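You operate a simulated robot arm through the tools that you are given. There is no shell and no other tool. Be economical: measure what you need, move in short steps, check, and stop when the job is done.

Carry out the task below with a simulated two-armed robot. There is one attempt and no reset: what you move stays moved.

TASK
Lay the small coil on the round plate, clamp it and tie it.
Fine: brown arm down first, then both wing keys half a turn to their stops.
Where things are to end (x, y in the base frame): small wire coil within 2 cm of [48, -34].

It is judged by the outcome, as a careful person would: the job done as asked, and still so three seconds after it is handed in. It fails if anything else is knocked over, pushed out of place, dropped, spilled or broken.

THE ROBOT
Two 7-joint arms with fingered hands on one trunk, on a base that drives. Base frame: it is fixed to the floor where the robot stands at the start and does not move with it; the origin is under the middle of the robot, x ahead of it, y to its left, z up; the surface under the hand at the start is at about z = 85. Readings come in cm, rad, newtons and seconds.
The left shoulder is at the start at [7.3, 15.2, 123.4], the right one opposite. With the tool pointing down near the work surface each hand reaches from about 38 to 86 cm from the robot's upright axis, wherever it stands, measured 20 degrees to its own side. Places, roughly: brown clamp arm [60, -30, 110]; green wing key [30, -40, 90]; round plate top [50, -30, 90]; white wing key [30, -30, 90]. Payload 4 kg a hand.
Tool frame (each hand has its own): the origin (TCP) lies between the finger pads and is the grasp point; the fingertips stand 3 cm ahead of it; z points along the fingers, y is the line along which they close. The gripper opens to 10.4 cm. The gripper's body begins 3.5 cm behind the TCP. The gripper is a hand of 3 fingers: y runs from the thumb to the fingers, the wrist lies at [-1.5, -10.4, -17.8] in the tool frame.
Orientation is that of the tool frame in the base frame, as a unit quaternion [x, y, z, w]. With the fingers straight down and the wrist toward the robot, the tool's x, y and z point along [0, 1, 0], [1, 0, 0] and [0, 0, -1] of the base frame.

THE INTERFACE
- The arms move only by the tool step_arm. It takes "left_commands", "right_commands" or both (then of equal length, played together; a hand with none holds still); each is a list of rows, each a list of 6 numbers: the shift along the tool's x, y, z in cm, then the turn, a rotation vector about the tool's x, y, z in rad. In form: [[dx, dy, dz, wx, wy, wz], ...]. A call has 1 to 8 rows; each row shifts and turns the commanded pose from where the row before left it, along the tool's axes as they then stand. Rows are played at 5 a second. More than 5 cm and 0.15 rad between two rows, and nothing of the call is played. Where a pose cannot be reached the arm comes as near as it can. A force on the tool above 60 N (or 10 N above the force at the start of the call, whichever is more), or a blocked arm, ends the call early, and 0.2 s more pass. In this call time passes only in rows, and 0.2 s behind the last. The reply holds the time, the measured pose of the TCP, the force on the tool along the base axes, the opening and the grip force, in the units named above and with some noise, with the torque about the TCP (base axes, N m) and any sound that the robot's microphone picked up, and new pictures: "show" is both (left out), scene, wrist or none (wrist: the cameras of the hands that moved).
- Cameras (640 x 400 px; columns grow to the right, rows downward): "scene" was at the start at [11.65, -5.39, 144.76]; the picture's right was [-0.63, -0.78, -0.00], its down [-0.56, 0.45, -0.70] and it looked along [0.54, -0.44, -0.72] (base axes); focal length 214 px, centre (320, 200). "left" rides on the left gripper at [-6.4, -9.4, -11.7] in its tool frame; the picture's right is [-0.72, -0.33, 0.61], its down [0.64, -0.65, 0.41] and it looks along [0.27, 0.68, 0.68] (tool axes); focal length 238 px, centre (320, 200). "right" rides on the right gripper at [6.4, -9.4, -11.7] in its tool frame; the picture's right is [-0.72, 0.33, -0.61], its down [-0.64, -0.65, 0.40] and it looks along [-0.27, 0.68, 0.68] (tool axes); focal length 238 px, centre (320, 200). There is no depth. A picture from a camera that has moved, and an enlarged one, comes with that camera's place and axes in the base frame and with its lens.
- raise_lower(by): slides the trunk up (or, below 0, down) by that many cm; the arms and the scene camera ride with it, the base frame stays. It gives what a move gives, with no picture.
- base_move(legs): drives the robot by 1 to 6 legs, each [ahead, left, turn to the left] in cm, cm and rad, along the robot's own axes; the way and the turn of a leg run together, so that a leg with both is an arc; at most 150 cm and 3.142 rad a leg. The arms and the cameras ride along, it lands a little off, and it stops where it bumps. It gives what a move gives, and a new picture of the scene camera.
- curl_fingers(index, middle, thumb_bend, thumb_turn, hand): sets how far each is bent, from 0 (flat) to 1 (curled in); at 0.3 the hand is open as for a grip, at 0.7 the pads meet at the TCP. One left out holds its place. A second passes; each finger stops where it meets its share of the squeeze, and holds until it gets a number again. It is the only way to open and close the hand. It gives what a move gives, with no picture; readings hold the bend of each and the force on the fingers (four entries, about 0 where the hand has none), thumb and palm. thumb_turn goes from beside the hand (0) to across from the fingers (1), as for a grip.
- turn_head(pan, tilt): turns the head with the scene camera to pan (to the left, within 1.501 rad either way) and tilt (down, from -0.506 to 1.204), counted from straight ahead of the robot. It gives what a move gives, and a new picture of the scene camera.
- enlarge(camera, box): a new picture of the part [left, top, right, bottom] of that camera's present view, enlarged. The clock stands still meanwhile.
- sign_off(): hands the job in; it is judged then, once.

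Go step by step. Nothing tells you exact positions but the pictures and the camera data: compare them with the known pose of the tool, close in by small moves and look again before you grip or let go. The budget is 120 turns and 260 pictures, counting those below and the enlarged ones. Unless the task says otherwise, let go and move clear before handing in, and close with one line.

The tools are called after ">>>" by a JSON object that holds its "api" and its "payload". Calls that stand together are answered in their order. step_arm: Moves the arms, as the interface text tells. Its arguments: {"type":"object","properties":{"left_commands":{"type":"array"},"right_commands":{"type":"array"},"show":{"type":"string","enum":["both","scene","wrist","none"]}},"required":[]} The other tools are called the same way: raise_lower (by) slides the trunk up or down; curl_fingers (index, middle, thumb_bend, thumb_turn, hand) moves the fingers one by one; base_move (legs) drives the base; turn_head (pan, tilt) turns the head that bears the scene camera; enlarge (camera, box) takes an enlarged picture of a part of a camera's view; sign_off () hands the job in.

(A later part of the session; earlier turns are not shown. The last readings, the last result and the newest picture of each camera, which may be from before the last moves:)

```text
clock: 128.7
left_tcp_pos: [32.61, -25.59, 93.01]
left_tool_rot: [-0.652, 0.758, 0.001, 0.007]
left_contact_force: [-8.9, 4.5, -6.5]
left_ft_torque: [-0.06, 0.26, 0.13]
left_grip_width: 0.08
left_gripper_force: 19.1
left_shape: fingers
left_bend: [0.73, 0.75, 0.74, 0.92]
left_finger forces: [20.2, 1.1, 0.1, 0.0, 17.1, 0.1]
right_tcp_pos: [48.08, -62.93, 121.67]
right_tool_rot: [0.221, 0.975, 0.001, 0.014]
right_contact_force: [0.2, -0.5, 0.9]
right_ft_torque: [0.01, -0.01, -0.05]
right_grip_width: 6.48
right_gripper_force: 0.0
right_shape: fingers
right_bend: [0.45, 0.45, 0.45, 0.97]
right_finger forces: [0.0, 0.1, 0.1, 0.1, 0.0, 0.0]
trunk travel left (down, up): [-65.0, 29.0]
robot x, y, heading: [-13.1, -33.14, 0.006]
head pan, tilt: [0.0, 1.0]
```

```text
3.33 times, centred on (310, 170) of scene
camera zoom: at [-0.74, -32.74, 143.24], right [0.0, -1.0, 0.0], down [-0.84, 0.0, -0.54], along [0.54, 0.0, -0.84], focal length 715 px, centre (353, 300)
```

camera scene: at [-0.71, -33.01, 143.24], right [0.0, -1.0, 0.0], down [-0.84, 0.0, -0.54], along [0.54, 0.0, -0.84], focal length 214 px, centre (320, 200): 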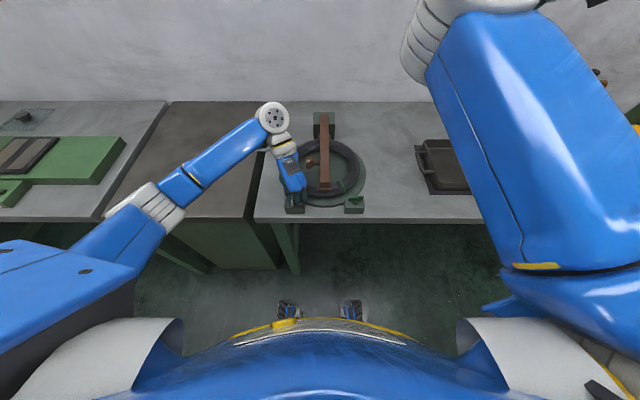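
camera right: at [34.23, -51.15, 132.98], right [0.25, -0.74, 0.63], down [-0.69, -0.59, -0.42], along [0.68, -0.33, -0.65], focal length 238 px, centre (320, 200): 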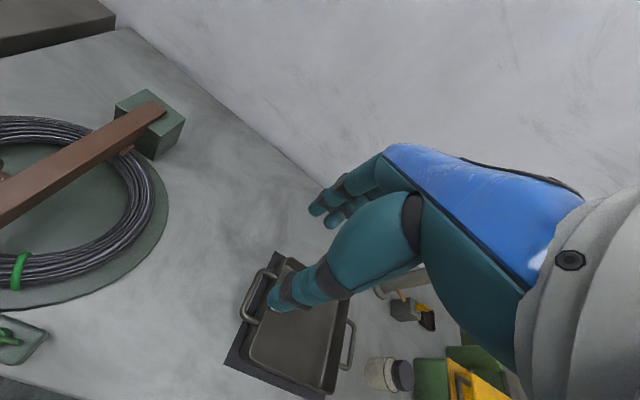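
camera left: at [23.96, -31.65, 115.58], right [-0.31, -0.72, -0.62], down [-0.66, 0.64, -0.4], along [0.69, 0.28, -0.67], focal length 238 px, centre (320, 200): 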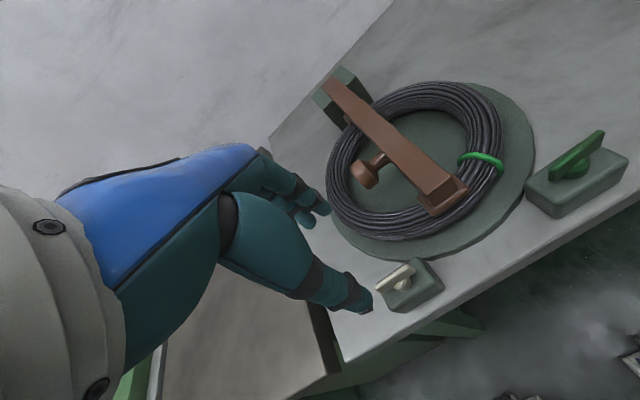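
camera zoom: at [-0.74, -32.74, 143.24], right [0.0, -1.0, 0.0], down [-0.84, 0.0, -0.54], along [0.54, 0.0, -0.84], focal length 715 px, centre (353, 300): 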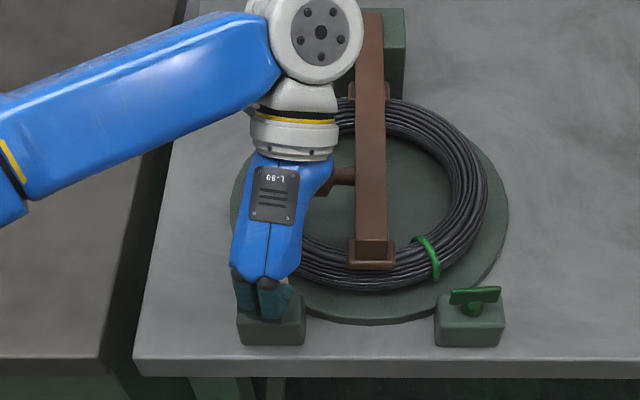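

>>> {"api": "step_arm", "payload": {"left_commands": [[0, 0, 0, 0, 0, 0.07], [0, 0, 0, 0, 0, 0.07], [0, 0, 0, 0, 0, 0.07]], "show": "none"}}

>>> {"api": "enlarge", "payload": {"camera": "scene", "box": [230, 110, 390, 230]}}

>>> {"api": "enlarge", "payload": {"camera": "left", "box": [240, 170, 420, 320]}}

```text
clock: 129.5
left_tcp_pos: [32.63, -25.72, 92.92]
left_tool_rot: [-0.569, 0.822, 0.001, 0.005]
left_contact_force: [-9.2, 7.9, -4.4]
left_ft_torque: [-0.02, 0.3, 0.11]
left_grip_width: 0.08
left_gripper_force: 19.4
left_shape: fingers
left_bend: [0.73, 0.75, 0.75, 0.92]
left_finger forces: [20.3, 1.2, 0.0, 0.0, 17.0, 0.0]
right_tcp_pos: [48.05, -62.9, 121.74]
right_tool_rot: [0.221, 0.975, -0.001, 0.015]
right_contact_force: [-0.3, -0.2, 0.5]
right_ft_torque: [0.0, 0.0, -0.03]
right_grip_width: 6.48
right_gripper_force: 0.0
right_shape: fingers
right_bend: [0.45, 0.45, 0.45, 0.97]
right_finger forces: [0.1, 0.0, 0.0, 0.0, 0.0, 0.1]
trunk travel left (down, up): [-65.0, 29.0]
robot x, y, heading: [-13.06, -32.76, 0.004]
head pan, tilt: [0.0, 1.0]
```

```text
3.33 times, centred on (310, 170) of scene
camera zoom: at [-0.75, -32.62, 143.24], right [0.0, -1.0, 0.0], down [-0.84, -0.01, -0.54], along [0.54, 0.0, -0.84], focal length 715 px, centre (353, 300)
```

zoom: 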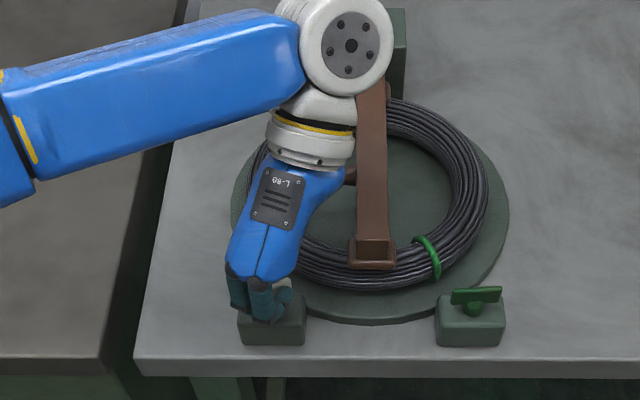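

```text
2.67 times, centred on (330, 245) of left
camera zoom: at [43.57, -23.03, 104.86], right [0.56, 0.56, -0.6], down [0.39, -0.83, -0.41], along [-0.73, 0.0, -0.68], focal length 636 px, centre (293, 80)
```

zoom: 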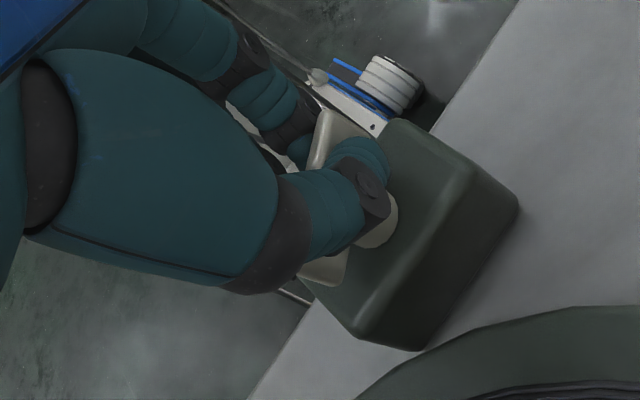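

The wing is now lagging the hand slightly, as if near its stop, and the hand hides the place where a white tie would be. I'll release, lift clear and look.

>>> {"api": "curl_fingers", "payload": {"hand": "left", "index": 0.45, "middle": 0.45, "thumb_bend": 0.45}}

>>> {"api": "step_arm", "payload": {"left_commands": [[0, 0, -3, 0, 0, 0], [0, 0, -4, 0, 0, 0], [0, 0, -4, 0, 0, -0.1], [0, 0, 0, 0, 0, -0.15], [0, 0, 0, 0, 0, -0.15], [0, 0, 0, 0, 0, -0.15], [0, 0, 0, 0, 0, -0.15], [0, 0, 0, 0, 0, -0.15]], "show": "none"}}

>>> {"api": "step_arm", "payload": {"left_commands": [[0, 0, 0, 0, 0, -0.15], [0, 0, 0, 0, 0, -0.15], [0, 0, 0, 0, 0, -0.15], [0, -4, 0, 0, 0, -0.15], [0, -4, 0, 0, 0, -0.1]], "show": "scene"}}

>>> {"api": "enlarge", "payload": {"camera": "scene", "box": [270, 150, 380, 225]}}

```text
clock: 130.5
left_tcp_pos: [32.7, -25.72, 92.9]
left_tool_rot: [-0.569, 0.822, 0.002, 0.006]
left_contact_force: [0.2, 1.1, 0.0]
left_ft_torque: [0.02, 0.0, 0.0]
left_grip_width: 6.39
left_gripper_force: 0.2
left_shape: fingers
left_bend: [0.45, 0.45, 0.46, 0.98]
left_finger forces: [0.1, 0.0, 0.0, 0.0, 0.7, 0.1]
right_tcp_pos: [48.21, -63.03, 121.65]
right_tool_rot: [0.22, 0.975, 0.0, 0.015]
right_contact_force: [0.0, -0.2, -0.5]
right_ft_torque: [0.01, 0.03, 0.01]
right_grip_width: 6.49
right_gripper_force: 0.0
right_shape: fingers
right_bend: [0.45, 0.45, 0.45, 0.97]
right_finger forces: [0.0, 0.1, 0.0, 0.1, 0.0, 0.0]
trunk travel left (down, up): [-65.0, 29.0]
robot x, y, heading: [-12.99, -33.11, 0.004]
head pan, tilt: [0.0, 1.0]
```

```text
clock: 132.3
left_tcp_pos: [32.65, -25.87, 104.02]
left_tool_rot: [0.858, -0.513, 0.0, -0.006]
left_contact_force: [-0.2, 0.5, 0.5]
left_ft_torque: [0.0, 0.0, 0.01]
left_grip_width: 6.47
left_gripper_force: 0.1
left_shape: fingers
left_bend: [0.45, 0.45, 0.45, 0.98]
left_finger forces: [0.0, 0.1, 0.0, 0.0, 0.0, 0.0]
right_tcp_pos: [48.17, -62.93, 121.69]
right_tool_rot: [0.221, 0.975, -0.001, 0.015]
right_contact_force: [0.5, -0.2, -0.4]
right_ft_torque: [0.01, 0.02, -0.04]
right_grip_width: 6.47
right_gripper_force: 0.1
right_shape: fingers
right_bend: [0.45, 0.45, 0.45, 0.97]
right_finger forces: [0.0, 0.0, 0.0, 0.0, 0.0, 0.1]
trunk travel left (down, up): [-65.0, 29.0]
robot x, y, heading: [-13.11, -32.76, 0.005]
head pan, tilt: [0.0, 1.0]
```

```text
clock: 133.5
left_tcp_pos: [37.05, -18.98, 104.04]
left_tool_rot: [0.982, -0.188, 0.003, -0.005]
left_contact_force: [-0.2, -0.1, 0.1]
left_ft_torque: [-0.02, 0.01, 0.02]
left_grip_width: 6.47
left_gripper_force: 0.0
left_shape: fingers
left_bend: [0.45, 0.45, 0.45, 0.98]
left_finger forces: [0.0, 0.0, 0.1, 0.0, 0.0, 0.1]
right_tcp_pos: [48.21, -62.84, 121.66]
right_tool_rot: [0.22, 0.975, -0.001, 0.015]
right_contact_force: [0.0, 0.4, 0.4]
right_ft_torque: [-0.03, -0.01, 0.0]
right_grip_width: 6.48
right_gripper_force: 0.1
right_shape: fingers
right_bend: [0.45, 0.45, 0.45, 0.97]
right_finger forces: [0.1, 0.1, 0.0, 0.0, 0.1, 0.0]
trunk travel left (down, up): [-65.0, 29.0]
robot x, y, heading: [-13.08, -32.91, 0.004]
head pan, tilt: [0.0, 1.0]
camera scene: at [-0.6, -32.56, 143.23], right [0.0, -1.0, 0.0], down [-0.84, -0.01, -0.54], along [0.54, 0.0, -0.84], focal length 214 px, centre (320, 200)
```

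scene: 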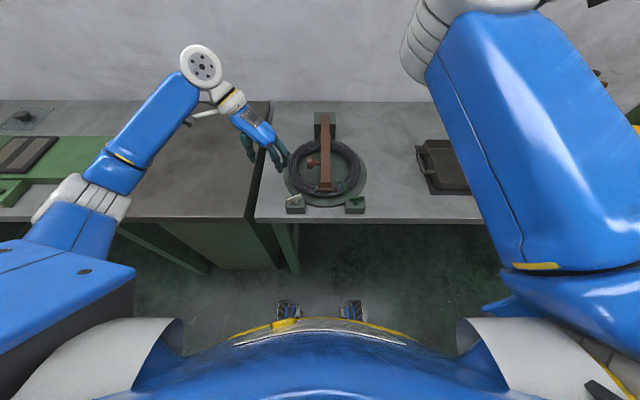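

```text
5.33 times, centred on (325, 188) of scene
camera zoom: at [-0.6, -32.56, 143.23], right [0.0, -1.0, 0.0], down [-0.84, -0.01, -0.54], along [0.54, 0.0, -0.84], focal length 1144 px, centre (293, 267)
```

zoom: 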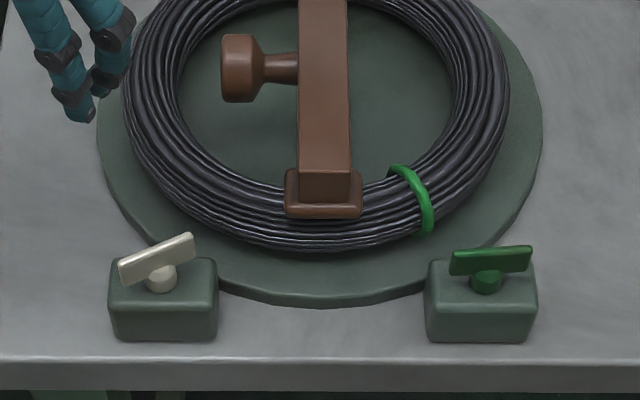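

The white wing is at about 154°, so it still needs about 26° clockwise. I'll return the left hand to the standard orientation, re-grip (which squares the wing) and finish the turn.

>>> {"api": "step_arm", "payload": {"left_commands": [[0, 0, 0, 0, 0, -0.15], [0, 0, 0, 0, 0, -0.15], [0, 0, 0, 0, 0, -0.15], [0, 0, 0, 0, 0, -0.15], [0, 0, 0, 0, 0, -0.15], [0, 0, 0, 0, 0, -0.15], [0, 0, 0, 0, 0, -0.15], [0, 0, 0, 0, 0, -0.15]], "show": "none"}}

>>> {"api": "step_arm", "payload": {"left_commands": [[0, 0, 0, 0, 0, -0.15], [0, 0, 0, 0, 0, -0.15], [0, 0, 0, 0, 0, -0.15], [0, 0, 0, 0, 0, -0.15], [0, 0, 0, 0, 0, -0.15], [-3.2, -2, 0, 0, 0, 0], [-3.2, -2, 0, 0, 0, 0]], "show": "wrist"}}

```text
clock: 135.3
left_tcp_pos: [36.72, -19.14, 104.06]
left_tool_rot: [0.917, 0.398, 0.006, -0.004]
left_contact_force: [0.2, 0.1, -0.5]
left_ft_torque: [0.0, 0.02, 0.02]
left_grip_width: 6.47
left_gripper_force: 0.0
left_shape: fingers
left_bend: [0.45, 0.45, 0.45, 0.98]
left_finger forces: [0.0, 0.1, 0.1, 0.1, 0.0, 0.0]
right_tcp_pos: [48.14, -63.01, 121.68]
right_tool_rot: [0.221, 0.975, 0.0, 0.015]
right_contact_force: [0.0, -0.3, 0.1]
right_ft_torque: [-0.01, 0.01, -0.02]
right_grip_width: 6.48
right_gripper_force: 0.0
right_shape: fingers
right_bend: [0.45, 0.45, 0.45, 0.97]
right_finger forces: [0.1, 0.0, 0.0, 0.0, 0.1, 0.0]
trunk travel left (down, up): [-65.0, 29.0]
robot x, y, heading: [-12.62, -32.6, 0.002]
head pan, tilt: [0.0, 1.0]
```

```text
clock: 136.9
left_tcp_pos: [32.77, -25.78, 104.07]
left_tool_rot: [0.708, 0.706, 0.007, -0.002]
left_contact_force: [-0.5, -0.3, 0.8]
left_ft_torque: [0.02, -0.02, 0.04]
left_grip_width: 6.48
left_gripper_force: 0.2
left_shape: fingers
left_bend: [0.45, 0.45, 0.45, 0.98]
left_finger forces: [0.0, 0.0, 0.0, 0.0, 0.0, 0.0]
right_tcp_pos: [48.17, -63.31, 121.6]
right_tool_rot: [0.221, 0.975, 0.001, 0.014]
right_contact_force: [-0.4, -0.1, -0.1]
right_ft_torque: [0.02, -0.01, 0.01]
right_grip_width: 6.5
right_gripper_force: 0.1
right_shape: fingers
right_bend: [0.45, 0.45, 0.45, 0.97]
right_finger forces: [0.1, 0.0, 0.0, 0.0, 0.1, 0.1]
trunk travel left (down, up): [-65.0, 29.0]
robot x, y, heading: [-12.74, -32.95, 0.005]
head pan, tilt: [0.0, 1.0]
camera left: at [23.21, -32.22, 115.72], right [-0.32, -0.71, -0.62], down [-0.65, 0.65, -0.4], along [0.69, 0.28, -0.67], focal length 238 px, centre (320, 200)
```

left: 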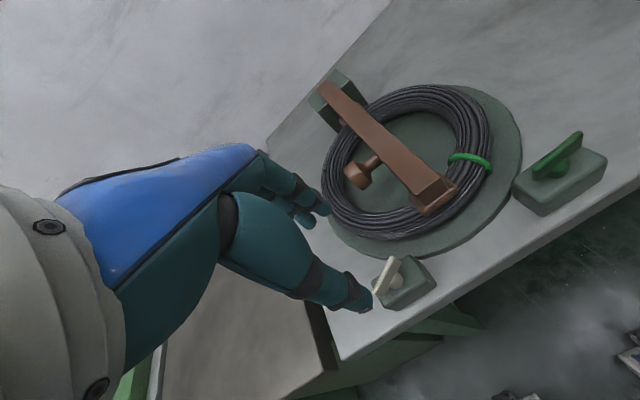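

I'll match the hand to the wing's angle (0.45 rad counter-clockwise), grip, and then turn clockwise to the stop.

>>> {"api": "step_arm", "payload": {"left_commands": [[0.3, 0.3, 0, 0, 0, -0.15], [0, 0, 0, 0, 0, -0.15], [0, 0, 0, 0, 0, -0.15], [0, 0, 3, 0, 0, 0], [0, 0, 3, 0, 0, 0], [0, 0, 2.5, 0, 0, 0], [0, 0, 1.6, 0, 0, 0], [0, 0, 1, 0, 0, 0]], "show": "none"}}

>>> {"api": "enlarge", "payload": {"camera": "left", "box": [240, 170, 420, 320]}}

>>> {"api": "curl_fingers", "payload": {"hand": "left", "index": 1.0, "middle": 1.0, "thumb_bend": 1.0}}

>>> {"api": "step_arm", "payload": {"left_commands": [[0, 0, 0, 0, 0, 0.1], [0, 0, 0, 0, 0, 0.1], [0, 0, 0, 0, 0, 0.1], [0, 0, 0, 0, 0, 0.1], [0, 0, 0, 0, 0, 0.1]], "show": "none"}}

>>> {"api": "enlarge", "payload": {"camera": "left", "box": [240, 100, 480, 320]}}

```text
clock: 138.7
left_tcp_pos: [33.26, -25.18, 92.95]
left_tool_rot: [0.533, 0.846, 0.007, 0.0]
left_contact_force: [0.3, 0.2, -0.1]
left_ft_torque: [0.04, 0.01, -0.02]
left_grip_width: 6.47
left_gripper_force: 0.1
left_shape: fingers
left_bend: [0.45, 0.45, 0.45, 0.98]
left_finger forces: [0.0, 0.0, 0.0, 0.0, 0.1, 0.0]
right_tcp_pos: [48.13, -63.2, 121.69]
right_tool_rot: [0.221, 0.975, 0.001, 0.014]
right_contact_force: [0.6, 0.3, 0.2]
right_ft_torque: [0.02, -0.01, 0.02]
right_grip_width: 6.49
right_gripper_force: 0.1
right_shape: fingers
right_bend: [0.45, 0.45, 0.45, 0.97]
right_finger forces: [0.0, 0.0, 0.0, 0.0, 0.0, 0.1]
trunk travel left (down, up): [-65.0, 29.0]
robot x, y, heading: [-13.01, -33.08, 0.009]
head pan, tilt: [0.0, 1.0]
```

```text
2.67 times, centred on (330, 245) of left
camera zoom: at [27.39, -35.04, 104.53], right [0.02, -0.78, -0.62], down [-0.86, 0.3, -0.41], along [0.51, 0.54, -0.67], focal length 636 px, centre (293, 80)
```

zoom: 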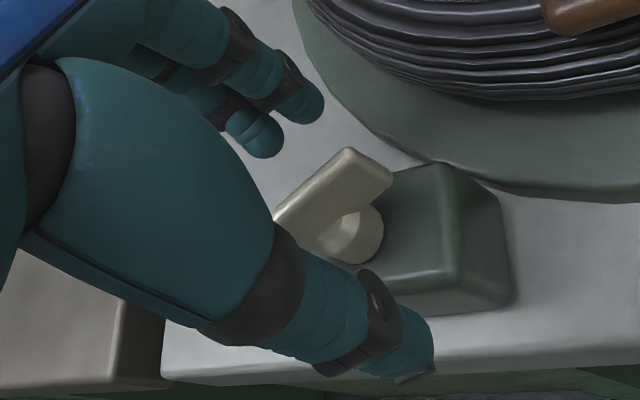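

```text
clock: 139.7
left_tcp_pos: [33.14, -24.68, 92.82]
left_tool_rot: [0.533, 0.846, 0.005, -0.002]
left_contact_force: [-8.0, 12.2, -10.7]
left_ft_torque: [0.48, 0.24, 0.0]
left_grip_width: 0.01
left_gripper_force: 25.3
left_shape: fingers
left_bend: [0.74, 1.0, 0.78, 0.92]
left_finger forces: [30.4, 0.0, 0.0, 0.0, 20.3, 0.1]
right_tcp_pos: [48.2, -62.82, 121.7]
right_tool_rot: [0.221, 0.975, -0.002, 0.015]
right_contact_force: [-0.9, 0.8, -0.5]
right_ft_torque: [0.01, -0.01, -0.02]
right_grip_width: 6.48
right_gripper_force: 0.2
right_shape: fingers
right_bend: [0.45, 0.45, 0.45, 0.97]
right_finger forces: [0.0, 0.0, 0.0, 0.0, 0.0, 0.0]
trunk travel left (down, up): [-65.0, 29.0]
robot x, y, heading: [-13.1, -32.95, 0.007]
head pan, tilt: [0.0, 1.0]
```

```text
clock: 140.9
left_tcp_pos: [33.23, -24.76, 92.87]
left_tool_rot: [0.726, 0.688, 0.005, -0.001]
left_contact_force: [-2.3, 7.4, -15.9]
left_ft_torque: [0.44, 0.0, -0.03]
left_grip_width: 0.01
left_gripper_force: 22.4
left_shape: fingers
left_bend: [0.74, 1.0, 0.79, 0.92]
left_finger forces: [24.7, 0.1, 0.1, 0.0, 20.5, 0.0]
right_tcp_pos: [48.44, -62.73, 121.72]
right_tool_rot: [0.22, 0.975, -0.001, 0.015]
right_contact_force: [0.6, -0.2, 0.9]
right_ft_torque: [0.02, 0.01, 0.04]
right_grip_width: 6.47
right_gripper_force: 0.1
right_shape: fingers
right_bend: [0.45, 0.45, 0.45, 0.97]
right_finger forces: [0.0, 0.0, 0.0, 0.0, 0.0, 0.0]
trunk travel left (down, up): [-65.0, 29.0]
robot x, y, heading: [-12.88, -32.84, 0.002]
head pan, tilt: [0.0, 1.0]
```

```text
1.82 times, centred on (360, 210) of left
camera zoom: at [23.47, -30.79, 104.48], right [-0.36, -0.7, -0.62], down [-0.61, 0.68, -0.4], along [0.7, 0.24, -0.67], focal length 433 px, centre (247, 182)
```

zoom: 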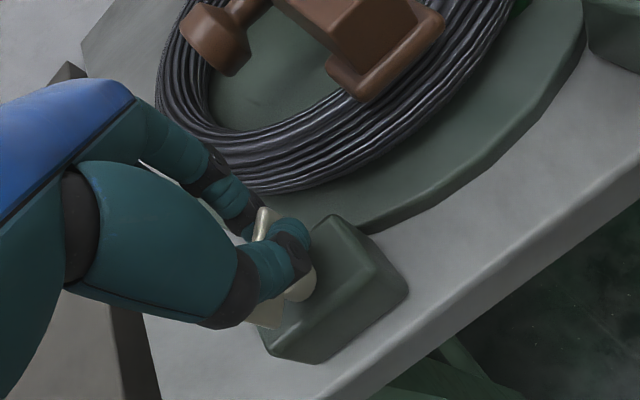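

Only the index finger engaged and the wing swung back to about 117°. I'll open, lift, line the hand up squarely with the wing from the other side (about -117° yaw, which this wrist reaches) and re-grip centred.

>>> {"api": "curl_fingers", "payload": {"hand": "left", "index": 0.4, "middle": 0.4, "thumb_bend": 0.4}}

>>> {"api": "step_arm", "payload": {"left_commands": [[0, 0, -3, 0, 0, 0], [0, 0, -4, 0, 0, 0], [0, 0, -3, 0, 0, 0.15], [0, 0, 0, 0, 0, 0.15], [0, 0, 0, 0, 0, 0.15], [0, 0, 0, 0, 0, 0.15], [0, 0, 0, 0, 0, 0.15], [0, 0, 0, 0, 0, 0.15]], "show": "none"}}

>>> {"api": "step_arm", "payload": {"left_commands": [[0, 0, 0, 0, 0, 0.15], [0, 0, 0, 0, 0, 0.15], [0, 0, 0, 0, 0, 0.15], [0, 0, 0, 0, 0, 0.15], [0, 0, 0, 0, 0, 0.15], [0, 0, 0, 0, 0, 0.15], [0, 0, 0, 0, 0, 0.15], [0, 0, 0, 0, 0, 0]], "show": "wrist"}}

>>> {"api": "enlarge", "payload": {"camera": "scene", "box": [270, 150, 380, 225]}}

```text
clock: 141.9
left_tcp_pos: [33.08, -25.0, 92.89]
left_tool_rot: [0.726, 0.688, 0.006, 0.0]
left_contact_force: [-0.2, 1.4, 0.5]
left_ft_torque: [0.03, 0.04, 0.03]
left_grip_width: 7.6
left_gripper_force: 0.6
left_shape: fingers
left_bend: [0.41, 0.4, 0.4, 0.97]
left_finger forces: [1.1, 0.0, 0.1, 0.0, 0.0, 0.0]
right_tcp_pos: [48.15, -63.0, 121.71]
right_tool_rot: [0.221, 0.975, 0.0, 0.015]
right_contact_force: [-0.2, -0.1, -0.4]
right_ft_torque: [-0.05, -0.02, 0.01]
right_grip_width: 6.5
right_gripper_force: 0.0
right_shape: fingers
right_bend: [0.45, 0.45, 0.45, 0.97]
right_finger forces: [0.0, 0.1, 0.0, 0.1, 0.0, 0.0]
trunk travel left (down, up): [-65.0, 29.0]
robot x, y, heading: [-12.9, -32.8, 0.003]
head pan, tilt: [0.0, 1.0]
```

```text
clock: 143.7
left_tcp_pos: [33.19, -25.08, 102.89]
left_tool_rot: [0.953, 0.303, 0.005, -0.002]
left_contact_force: [0.1, 0.6, -0.3]
left_ft_torque: [0.01, 0.0, -0.02]
left_grip_width: 7.75
left_gripper_force: 0.1
left_shape: fingers
left_bend: [0.4, 0.4, 0.4, 0.97]
left_finger forces: [0.0, 0.0, 0.1, 0.0, 0.0, 0.1]
right_tcp_pos: [48.27, -63.02, 121.67]
right_tool_rot: [0.221, 0.975, -0.001, 0.014]
right_contact_force: [0.5, -0.7, 0.2]
right_ft_torque: [-0.01, 0.01, -0.02]
right_grip_width: 6.51
right_gripper_force: 0.2
right_shape: fingers
right_bend: [0.45, 0.45, 0.45, 0.97]
right_finger forces: [0.0, 0.0, 0.0, 0.0, 0.0, 0.0]
trunk travel left (down, up): [-65.0, 29.0]
robot x, y, heading: [-13.21, -32.94, 0.002]
head pan, tilt: [0.0, 1.0]
```

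```text
clock: 145.5
left_tcp_pos: [33.09, -25.13, 102.87]
left_tool_rot: [0.977, -0.214, 0.001, -0.006]
left_contact_force: [-0.2, -0.2, -0.5]
left_ft_torque: [-0.01, 0.0, -0.01]
left_grip_width: 7.75
left_gripper_force: 0.1
left_shape: fingers
left_bend: [0.4, 0.4, 0.4, 0.97]
left_finger forces: [0.0, 0.1, 0.0, 0.0, 0.1, 0.0]
right_tcp_pos: [48.16, -63.09, 121.64]
right_tool_rot: [0.221, 0.975, 0.0, 0.016]
right_contact_force: [-0.1, 0.3, -0.2]
right_ft_torque: [-0.01, 0.03, -0.01]
right_grip_width: 6.48
right_gripper_force: 0.2
right_shape: fingers
right_bend: [0.45, 0.45, 0.45, 0.97]
right_finger forces: [0.1, 0.1, 0.1, 0.0, 0.1, 0.0]
trunk travel left (down, up): [-65.0, 29.0]
robot x, y, heading: [-12.69, -32.97, 0.01]
head pan, tilt: [0.0, 1.0]
camera left: at [31.2, -14.03, 114.74], right [-0.51, 0.6, -0.61], down [0.86, 0.33, -0.39], along [-0.04, -0.73, -0.69], focal length 238 px, centre (320, 200)
```

left: 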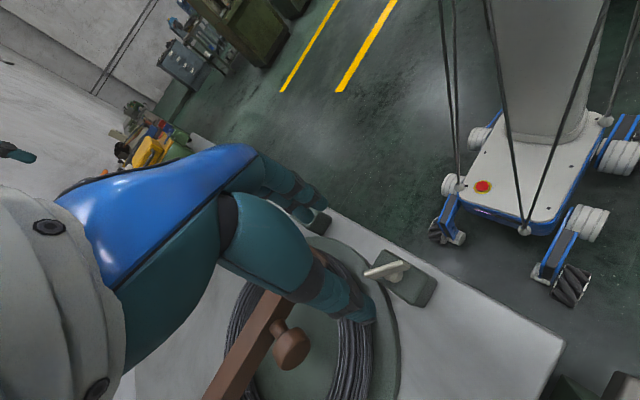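

```text
5.33 times, centred on (325, 188) of scene
camera zoom: at [-0.61, -32.84, 143.24], right [0.0, -1.0, 0.0], down [-0.84, 0.0, -0.54], along [0.54, 0.0, -0.84], focal length 1144 px, centre (293, 267)
```

zoom: 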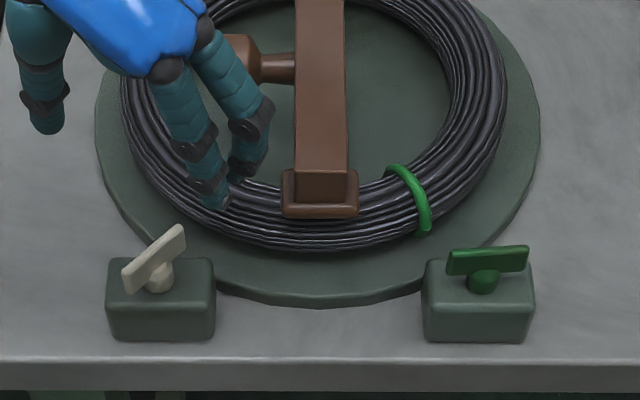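

The wing is at about 142°. I'll add about 0.47 rad to square the hand to it, centre at [33.05, -25.4], lower and grip.

>>> {"api": "step_arm", "payload": {"left_commands": [[0, 0, 0, 0, 0, 0.15], [0, 0, 0, 0, 0, 0.15], [0, 0, 0, 0, 0, 0.15], [0.2, 0.2, 3, 0, 0, 0], [0, 0, 3, 0, 0, 0], [0, 0, 2, 0, 0, 0], [0, 0, 1.5, 0, 0, 0], [0, 0, 0.7, 0, 0, 0]], "show": "none"}}

>>> {"api": "enlarge", "payload": {"camera": "left", "box": [240, 170, 420, 320]}}

```text
clock: 147.3
left_tcp_pos: [33.2, -25.3, 92.49]
left_tool_rot: [0.904, -0.427, 0.002, -0.006]
left_contact_force: [0.3, -0.2, -0.3]
left_ft_torque: [-0.02, -0.01, 0.01]
left_grip_width: 7.76
left_gripper_force: 0.0
left_shape: fingers
left_bend: [0.4, 0.4, 0.4, 0.97]
left_finger forces: [0.0, 0.1, 0.1, 0.0, 0.1, 0.1]
right_tcp_pos: [48.16, -63.08, 121.78]
right_tool_rot: [0.221, 0.975, 0.001, 0.014]
right_contact_force: [0.8, 0.0, -0.8]
right_ft_torque: [-0.02, -0.01, -0.02]
right_grip_width: 6.48
right_gripper_force: 0.1
right_shape: fingers
right_bend: [0.45, 0.45, 0.45, 0.97]
right_finger forces: [0.0, 0.0, 0.1, 0.0, 0.0, 0.0]
trunk travel left (down, up): [-65.0, 29.0]
robot x, y, heading: [-12.98, -32.64, 0.004]
head pan, tilt: [0.0, 1.0]
```

```text
2.67 times, centred on (330, 245) of left
camera zoom: at [36.26, -14.56, 104.58], right [-0.2, 0.77, -0.61], down [0.91, -0.08, -0.4], along [-0.35, -0.63, -0.69], focal length 636 px, centre (293, 80)
```

zoom: 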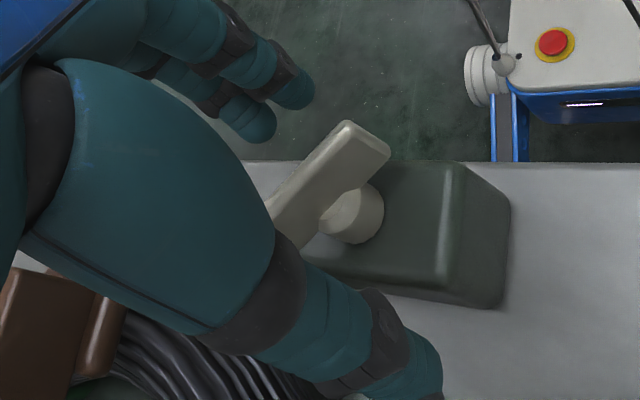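

The stem sits about 0.5 cm off compared with the earlier balanced grip, so I'll correct and close.

>>> {"api": "step_arm", "payload": {"left_commands": [[-0.4, 0.45, 0, 0, 0, 0]], "show": "none"}}

>>> {"api": "curl_fingers", "payload": {"hand": "left", "index": 0.85, "middle": 0.85, "thumb_bend": 0.85}}

>>> {"api": "enlarge", "payload": {"camera": "left", "box": [240, 170, 420, 320]}}

```text
clock: 147.7
left_tcp_pos: [32.55, -25.37, 92.56]
left_tool_rot: [0.904, -0.428, 0.002, -0.007]
left_contact_force: [1.5, 0.2, -0.1]
left_ft_torque: [0.01, -0.01, 0.0]
left_grip_width: 7.76
left_gripper_force: 0.0
left_shape: fingers
left_bend: [0.4, 0.4, 0.4, 0.97]
left_finger forces: [0.0, 0.0, 0.0, 0.1, 0.1, 0.0]
right_tcp_pos: [48.18, -62.97, 121.74]
right_tool_rot: [0.22, 0.975, 0.0, 0.015]
right_contact_force: [0.7, 0.1, -0.4]
right_ft_torque: [0.0, 0.0, 0.02]
right_grip_width: 6.48
right_gripper_force: 0.0
right_shape: fingers
right_bend: [0.45, 0.45, 0.45, 0.97]
right_finger forces: [0.0, 0.0, 0.1, 0.1, 0.1, 0.1]
trunk travel left (down, up): [-65.0, 29.0]
robot x, y, heading: [-13.46, -32.64, 0.005]
head pan, tilt: [0.0, 1.0]
```

```text
clock: 148.7
left_tcp_pos: [32.69, -25.75, 92.56]
left_tool_rot: [0.904, -0.427, 0.0, -0.006]
left_contact_force: [3.6, -13.4, -10.7]
left_ft_torque: [-0.25, -0.09, -0.06]
left_grip_width: 0.01
left_gripper_force: 23.3
left_shape: fingers
left_bend: [0.73, 0.8, 0.77, 0.93]
left_finger forces: [17.5, 12.3, 0.0, 0.0, 16.8, 0.0]
right_tcp_pos: [48.33, -63.54, 121.51]
right_tool_rot: [0.221, 0.975, 0.001, 0.013]
right_contact_force: [0.7, 0.5, 0.7]
right_ft_torque: [0.03, 0.0, 0.0]
right_grip_width: 6.49
right_gripper_force: 0.1
right_shape: fingers
right_bend: [0.45, 0.45, 0.45, 0.97]
right_finger forces: [0.1, 0.0, 0.0, 0.0, 0.0, 0.1]
trunk travel left (down, up): [-65.0, 29.0]
robot x, y, heading: [-13.0, -32.99, 0.003]
head pan, tilt: [0.0, 1.0]
```

```text
2.67 times, centred on (330, 245) of left
camera zoom: at [35.82, -14.94, 104.5], right [-0.2, 0.77, -0.61], down [0.91, -0.08, -0.4], along [-0.35, -0.63, -0.69], focal length 636 px, centre (293, 80)
```

zoom: 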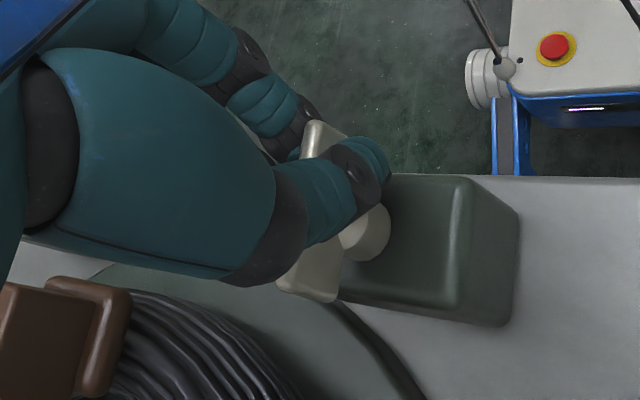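

The grip settles with the wing skewed in the hand, so gripping lags by about 40°. A plain push will do better: I'll return to the standard orientation, make a fist and push the wing's near end forward until it squares up against its stop.

>>> {"api": "curl_fingers", "payload": {"hand": "left", "index": 0.4, "middle": 0.4, "thumb_bend": 0.4}}

>>> {"api": "step_arm", "payload": {"left_commands": [[0, 0, -3, 0, 0, 0], [0, 0, -4, 0, 0, 0], [0, 0, -4, 0, 0, -0.15], [0, 0, 0, 0, 0, -0.15], [0, 0, 0, 0, 0, -0.15], [0, 0, 0, 0, 0, -0.15], [0, 0, 0, 0, 0, -0.15], [0, 0, 0, 0, 0, -0.15]], "show": "none"}}

>>> {"api": "step_arm", "payload": {"left_commands": [[0, 0, 0, 0, 0, -0.15], [0, 0, 0, 0, 0, -0.15], [0, 0, 0, 0, 0, -0.15], [0, 0, 0, 0, 0, -0.15], [0, 0, 0, 0, 0, -0.15], [0, 0, 0, 0, 0, -0.15], [0, 0, 0, 0, 0, -0.15], [0, 0, 0, 0, 0, -0.15]], "show": "none"}}

>>> {"api": "step_arm", "payload": {"left_commands": [[0, 0, 0, 0, 0, -0.13], [0, 0, 0, 0, 0, -0.13], [0, 0, 0, 0, 0, -0.1], [1.5, -2, 0, 0, 0, 0], [1.5, -2, 0, 0, 0, 0]], "show": "wrist"}}

>>> {"api": "curl_fingers", "payload": {"hand": "left", "index": 0.75, "middle": 0.75, "thumb_bend": 0.75}}

>>> {"api": "enlarge", "payload": {"camera": "scene", "box": [270, 150, 380, 225]}}

```text
clock: 149.7
left_tcp_pos: [32.58, -25.42, 92.62]
left_tool_rot: [0.904, -0.427, 0.0, -0.007]
left_contact_force: [-0.3, -0.4, -0.6]
left_ft_torque: [-0.01, -0.01, 0.0]
left_grip_width: 7.78
left_gripper_force: 0.0
left_shape: fingers
left_bend: [0.4, 0.4, 0.4, 0.97]
left_finger forces: [0.0, 0.1, 0.0, 0.0, 0.0, 0.0]
right_tcp_pos: [48.16, -63.21, 121.69]
right_tool_rot: [0.22, 0.975, 0.0, 0.015]
right_contact_force: [-0.1, -0.5, -0.6]
right_ft_torque: [0.02, 0.02, 0.01]
right_grip_width: 6.48
right_gripper_force: 0.0
right_shape: fingers
right_bend: [0.45, 0.45, 0.45, 0.97]
right_finger forces: [0.0, 0.0, 0.0, 0.1, 0.1, 0.1]
trunk travel left (down, up): [-65.0, 29.0]
robot x, y, heading: [-13.27, -32.72, 0.0]
head pan, tilt: [0.0, 1.0]
```

```text
clock: 151.5
left_tcp_pos: [32.53, -25.29, 103.66]
left_tool_rot: [1.0, 0.01, 0.003, -0.004]
left_contact_force: [-0.3, 0.4, -0.8]
left_ft_torque: [0.0, 0.01, 0.0]
left_grip_width: 7.75
left_gripper_force: 0.0
left_shape: fingers
left_bend: [0.4, 0.4, 0.4, 0.97]
left_finger forces: [0.0, 0.0, 0.0, 0.0, 0.1, 0.1]
right_tcp_pos: [48.12, -63.05, 121.77]
right_tool_rot: [0.221, 0.975, 0.0, 0.015]
right_contact_force: [-0.1, -0.5, 0.3]
right_ft_torque: [0.02, -0.03, 0.01]
right_grip_width: 6.49
right_gripper_force: 0.0
right_shape: fingers
right_bend: [0.45, 0.45, 0.45, 0.97]
right_finger forces: [0.1, 0.0, 0.1, 0.0, 0.0, 0.0]
trunk travel left (down, up): [-65.0, 29.0]
robot x, y, heading: [-12.81, -32.77, 0.006]
head pan, tilt: [0.0, 1.0]
```

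```text
clock: 153.3
left_tcp_pos: [32.54, -25.46, 103.64]
left_tool_rot: [0.819, 0.573, 0.007, -0.002]
left_contact_force: [0.1, -0.1, -0.5]
left_ft_torque: [0.05, -0.01, 0.0]
left_grip_width: 7.75
left_gripper_force: 0.0
left_shape: fingers
left_bend: [0.4, 0.4, 0.4, 0.97]
left_finger forces: [0.1, 0.1, 0.1, 0.1, 0.0, 0.0]
right_tcp_pos: [48.17, -63.09, 121.67]
right_tool_rot: [0.221, 0.975, 0.001, 0.014]
right_contact_force: [-0.4, -0.4, -0.4]
right_ft_torque: [0.0, 0.01, 0.01]
right_grip_width: 6.48
right_gripper_force: 0.0
right_shape: fingers
right_bend: [0.45, 0.45, 0.45, 0.97]
right_finger forces: [0.1, 0.0, 0.1, 0.0, 0.1, 0.0]
trunk travel left (down, up): [-65.0, 29.0]
robot x, y, heading: [-13.16, -33.09, 0.007]
head pan, tilt: [0.0, 1.0]
```

```text
clock: 154.5
left_tcp_pos: [28.77, -22.33, 103.5]
left_tool_rot: [0.704, 0.71, 0.005, 0.0]
left_contact_force: [-0.1, -1.4, 0.5]
left_ft_torque: [0.01, -0.02, 0.02]
left_grip_width: 7.77
left_gripper_force: 0.0
left_shape: fingers
left_bend: [0.4, 0.4, 0.4, 0.97]
left_finger forces: [0.0, 0.0, 0.0, 0.0, 0.1, 0.0]
left hand out of reach, approached as far as the arm can: row 5
right_tcp_pos: [48.09, -62.88, 121.8]
right_tool_rot: [0.221, 0.975, -0.001, 0.015]
right_contact_force: [0.3, -0.7, 0.6]
right_ft_torque: [-0.02, 0.0, 0.0]
right_grip_width: 6.47
right_gripper_force: 0.0
right_shape: fingers
right_bend: [0.45, 0.45, 0.45, 0.97]
right_finger forces: [0.0, 0.0, 0.1, 0.1, 0.1, 0.0]
trunk travel left (down, up): [-65.0, 29.0]
robot x, y, heading: [-13.15, -32.74, 0.003]
head pan, tilt: [0.0, 1.0]
camera left: at [19.31, -28.82, 115.18], right [-0.32, -0.72, -0.62], down [-0.66, 0.64, -0.4], along [0.69, 0.28, -0.67], focal length 238 px, centre (320, 200)
```

left: 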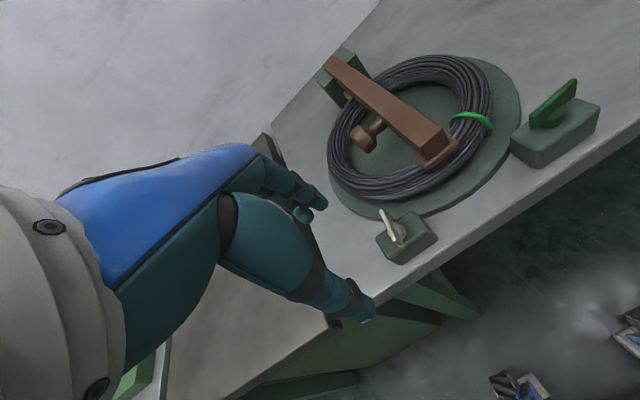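

```text
clock: 155.5
left_tcp_pos: [28.89, -22.39, 103.44]
left_tool_rot: [0.705, 0.71, 0.006, -0.001]
left_contact_force: [0.1, -0.2, -0.3]
left_ft_torque: [-0.04, 0.01, 0.0]
left_grip_width: 0.02
left_gripper_force: 0.1
left_shape: fingers
left_bend: [0.74, 0.75, 0.72, 0.97]
left_finger forces: [0.0, 0.1, 0.0, 0.1, 0.0, 0.1]
right_tcp_pos: [48.12, -63.1, 121.65]
right_tool_rot: [0.222, 0.975, 0.001, 0.015]
right_contact_force: [0.5, 0.0, 1.1]
right_ft_torque: [0.04, -0.01, -0.02]
right_grip_width: 6.47
right_gripper_force: 0.0
right_shape: fingers
right_bend: [0.45, 0.45, 0.45, 0.97]
right_finger forces: [0.0, 0.0, 0.0, 0.0, 0.0, 0.0]
trunk travel left (down, up): [-65.0, 29.0]
robot x, y, heading: [-13.27, -32.89, 0.011]
head pan, tilt: [0.0, 1.0]
```

```text
5.33 times, centred on (325, 188) of scene
camera zoom: at [-0.63, -32.83, 143.24], right [0.0, -1.0, 0.0], down [-0.84, 0.0, -0.54], along [0.54, 0.0, -0.84], focal length 1144 px, centre (293, 267)
```

zoom: 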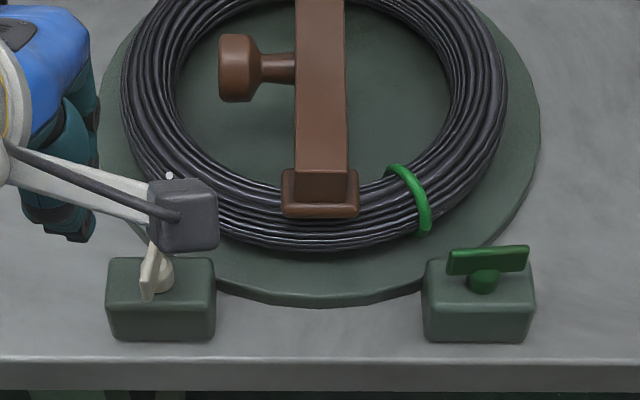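

The wing is now at about 100°, nearly along x. First I push its near end leftward (+y) from the right side, then forward.

>>> {"api": "step_arm", "payload": {"left_commands": [[-3.5, 0.9, 0, 0, 0, 0], [-3.6, 0.9, 0, 0, 0, 0], [0, 0, 4, 0, 0, 0], [0, 0, 4, 0, 0, 0], [0, 0, 2, 0, 0, 0], [0, 0, 1, 0, 0, 0]], "show": "wrist"}}

>>> {"api": "enlarge", "payload": {"camera": "left", "box": [240, 150, 440, 320]}}

```text
clock: 156.9
left_tcp_pos: [30.88, -29.58, 92.33]
left_tool_rot: [0.705, 0.709, 0.007, -0.002]
left_contact_force: [0.5, 0.5, -0.2]
left_ft_torque: [0.02, 0.02, -0.02]
left_grip_width: 0.0
left_gripper_force: 0.1
left_shape: fingers
left_bend: [0.74, 0.75, 0.72, 0.97]
left_finger forces: [0.0, 0.0, 0.1, 0.0, 0.0, 0.1]
right_tcp_pos: [48.16, -63.26, 121.64]
right_tool_rot: [0.221, 0.975, 0.0, 0.015]
right_contact_force: [0.0, -0.1, 0.0]
right_ft_torque: [0.01, -0.01, 0.02]
right_grip_width: 6.49
right_gripper_force: 0.0
right_shape: fingers
right_bend: [0.45, 0.45, 0.45, 0.97]
right_finger forces: [0.0, 0.1, 0.0, 0.0, 0.1, 0.0]
trunk travel left (down, up): [-65.0, 29.0]
robot x, y, heading: [-13.0, -32.84, 0.006]
head pan, tilt: [0.0, 1.0]
camera left: at [21.32, -36.19, 104.08], right [-0.32, -0.71, -0.62], down [-0.65, 0.64, -0.4], along [0.69, 0.28, -0.67], focal length 238 px, centre (320, 200)
```

left: 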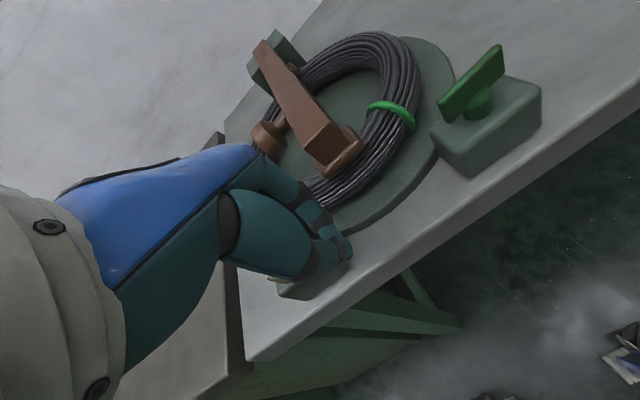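

```text
2.35 times, centred on (340, 235) of left
camera zoom: at [21.32, -36.19, 104.08], right [-0.32, -0.71, -0.62], down [-0.65, 0.64, -0.4], along [0.69, 0.28, -0.67], focal length 561 px, centre (273, 118)
```

zoom: 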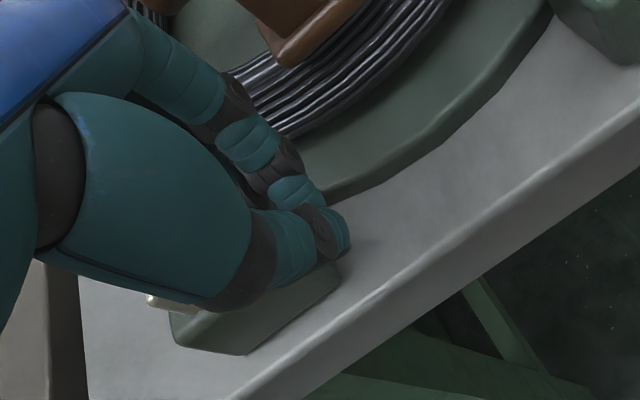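

>>> {"api": "step_arm", "payload": {"left_commands": [[1, -0.6, 0, 0, 0, 0], [1, 0, 0, 0, 0, 0], [1, 0, 0, 0, 0, 0], [1, 0, 0, 0, 0, 0], [1, 0, 0, 0, 0, 0], [0.8, 0, 0, 0, 0, 0]], "show": "wrist"}}

>>> {"api": "enlarge", "payload": {"camera": "scene", "box": [270, 150, 380, 225]}}

```text
clock: 158.3
left_tcp_pos: [30.02, -23.36, 92.57]
left_tool_rot: [0.704, 0.71, 0.006, 0.0]
left_contact_force: [-5.6, 3.0, 2.1]
left_ft_torque: [-0.01, -0.08, 0.02]
left_grip_width: 0.0
left_gripper_force: 2.7
left_shape: fingers
left_bend: [0.74, 0.75, 0.72, 0.97]
left_finger forces: [5.5, 0.0, 0.0, 0.0, 0.0, 0.1]
right_tcp_pos: [48.09, -62.49, 121.86]
right_tool_rot: [0.22, 0.975, -0.002, 0.016]
right_contact_force: [0.1, 0.2, 0.8]
right_ft_torque: [0.0, 0.0, 0.0]
right_grip_width: 6.5
right_gripper_force: 0.1
right_shape: fingers
right_bend: [0.45, 0.45, 0.45, 0.97]
right_finger forces: [0.0, 0.1, 0.1, 0.0, 0.1, 0.2]
trunk travel left (down, up): [-65.0, 29.0]
robot x, y, heading: [-12.68, -32.9, 0.007]
head pan, tilt: [0.0, 1.0]
camera left: at [20.6, -29.83, 104.18], right [-0.32, -0.72, -0.62], down [-0.66, 0.64, -0.4], along [0.69, 0.28, -0.67], focal length 238 px, centre (320, 200)
```

left: 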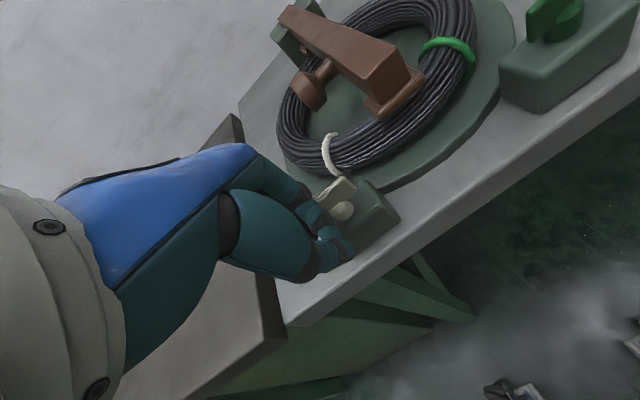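

```text
5.33 times, centred on (325, 188) of scene
camera zoom: at [-0.8, -32.26, 143.24], right [0.01, -1.0, 0.0], down [-0.84, -0.01, -0.54], along [0.54, 0.0, -0.84], focal length 1144 px, centre (293, 267)
```

zoom: 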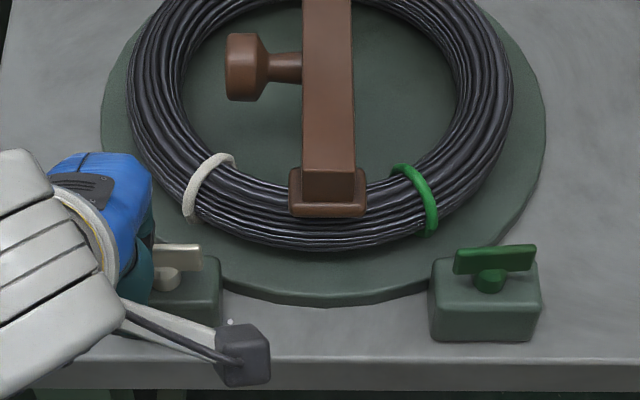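

The white tie has appeared and the white wing is squared up. I'll give it a gentle forward push to confirm the stop, then withdraw.

>>> {"api": "step_arm", "payload": {"left_commands": [[0, 0.3, 0, 0, 0, 0], [0, 0.3, 0, 0, 0, 0], [0, 0.3, 0, 0, 0, 0]], "show": "none"}}

>>> {"api": "step_arm", "payload": {"left_commands": [[0, -1, 0, 0, 0, 0], [0, -1, 0, 0, 0, 0], [0, 0, -3.5, 0, 0, 0], [0, 0, -4, 0, 0, 0], [0, 0, -3, 0, 0, 0], [4, 0, 0, 0, 0, 0], [4, 0, 0, 0, 0, 0]], "show": "none"}}

>>> {"api": "enlarge", "payload": {"camera": "scene", "box": [270, 150, 380, 225]}}

```text
clock: 159.1
left_tcp_pos: [30.57, -23.61, 92.72]
left_tool_rot: [0.705, 0.71, 0.007, 0.001]
left_contact_force: [-20.9, 11.4, 5.6]
left_ft_torque: [0.01, -0.01, 0.19]
left_grip_width: 0.0
left_gripper_force: 13.3
left_shape: fingers
left_bend: [0.74, 0.75, 0.71, 0.97]
left_finger forces: [14.5, 12.2, 0.0, 0.0, 0.0, 0.1]
right_tcp_pos: [47.58, -62.68, 122.08]
right_tool_rot: [0.221, 0.975, 0.0, 0.017]
right_contact_force: [-0.5, -0.2, 0.2]
right_ft_torque: [0.0, 0.01, -0.02]
right_grip_width: 6.48
right_gripper_force: 0.1
right_shape: fingers
right_bend: [0.45, 0.45, 0.45, 0.97]
right_finger forces: [0.0, 0.0, 0.0, 0.0, 0.0, 0.0]
trunk travel left (down, up): [-65.0, 29.0]
robot x, y, heading: [-13.04, -33.28, 0.005]
head pan, tilt: [0.0, 1.0]
```

```text
clock: 160.7
left_tcp_pos: [30.14, -15.51, 102.84]
left_tool_rot: [0.704, 0.71, 0.006, -0.001]
left_contact_force: [-0.3, -0.6, 0.3]
left_ft_torque: [-0.02, -0.02, -0.01]
left_grip_width: 0.01
left_gripper_force: 0.1
left_shape: fingers
left_bend: [0.74, 0.75, 0.72, 0.97]
left_finger forces: [0.1, 0.0, 0.1, 0.0, 0.0, 0.0]
left hand out of reach, approached as far as the arm can: row 6, 7
right_tcp_pos: [48.05, -63.01, 121.78]
right_tool_rot: [0.22, 0.975, 0.001, 0.016]
right_contact_force: [0.1, 0.2, 0.4]
right_ft_torque: [0.0, 0.02, 0.0]
right_grip_width: 6.49
right_gripper_force: 0.1
right_shape: fingers
right_bend: [0.45, 0.45, 0.45, 0.97]
right_finger forces: [0.0, 0.1, 0.0, 0.0, 0.0, 0.0]
trunk travel left (down, up): [-65.0, 29.0]
robot x, y, heading: [-13.23, -32.8, 0.003]
head pan, tilt: [0.0, 1.0]
```

```text
5.33 times, centred on (325, 188) of scene
camera zoom: at [-0.87, -32.75, 143.27], right [0.0, -1.0, 0.0], down [-0.84, 0.0, -0.54], along [0.54, 0.0, -0.84], focal length 1144 px, centre (293, 267)
```

zoom: 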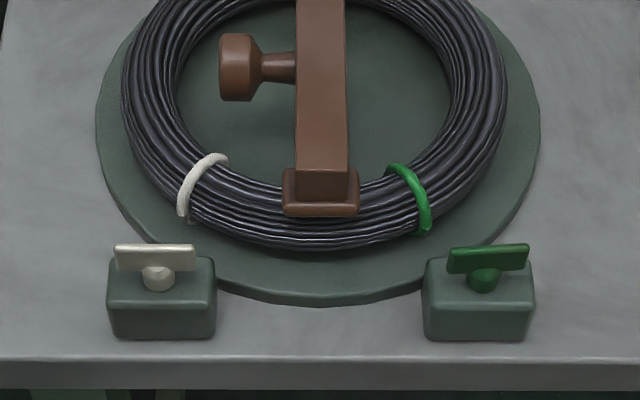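

Both ties are on. The green wing is about 4° short of square, so I'll give it the same gentle push with the left fist.

>>> {"api": "step_arm", "payload": {"left_commands": [[-4.3, 0, 0, 0, 0, 0], [-4.3, 0, 0, 0, 0, 0], [-4.3, 0, 0, 0, 0, 0], [-4.3, 0, 0, 0, 0, 0], [-4.3, 0, 0, 0, 0, 0], [-4.2, -1, 0, 0, 0, 0], [0, 0, 4, 0, 0, 0]], "show": "both"}}

```text
clock: 162.3
left_tcp_pos: [29.24, -41.96, 98.57]
left_tool_rot: [0.704, 0.71, 0.006, -0.002]
left_contact_force: [0.5, 0.1, -0.3]
left_ft_torque: [-0.01, 0.0, -0.01]
left_grip_width: 0.0
left_gripper_force: 0.0
left_shape: fingers
left_bend: [0.74, 0.75, 0.72, 0.97]
left_finger forces: [0.1, 0.0, 0.1, 0.0, 0.0, 0.0]
right_tcp_pos: [48.18, -63.16, 121.58]
right_tool_rot: [0.22, 0.975, 0.0, 0.015]
right_contact_force: [0.3, 1.0, 0.9]
right_ft_torque: [0.03, -0.01, -0.01]
right_grip_width: 6.49
right_gripper_force: 0.1
right_shape: fingers
right_bend: [0.45, 0.45, 0.45, 0.97]
right_finger forces: [0.1, 0.0, 0.0, 0.1, 0.0, 0.0]
trunk travel left (down, up): [-65.0, 29.0]
robot x, y, heading: [-13.31, -33.17, 0.001]
head pan, tilt: [0.0, 1.0]
camera scene: at [-0.6, -33.05, 143.24], right [0.0, -1.0, 0.0], down [-0.84, 0.0, -0.54], along [0.54, 0.0, -0.84], focal length 214 px, centre (320, 200)
camera left: at [19.84, -48.44, 110.2], right [-0.32, -0.71, -0.62], down [-0.65, 0.64, -0.4], along [0.69, 0.28, -0.67], focal length 238 px, centre (320, 200)
```

scene: 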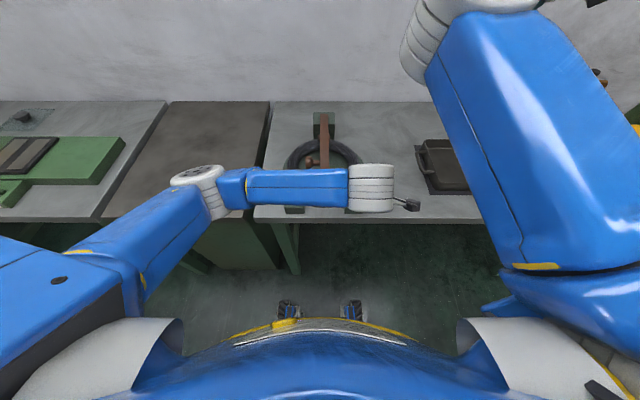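
left: 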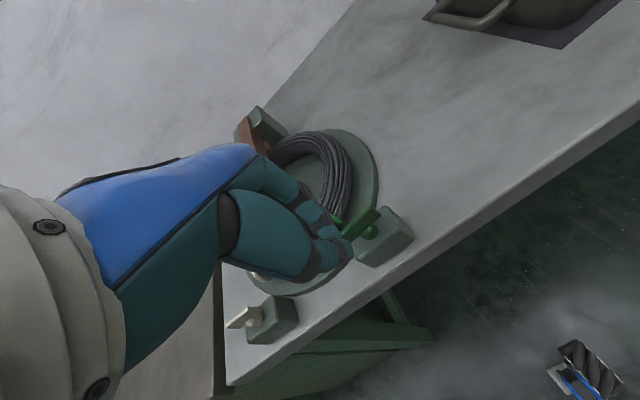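

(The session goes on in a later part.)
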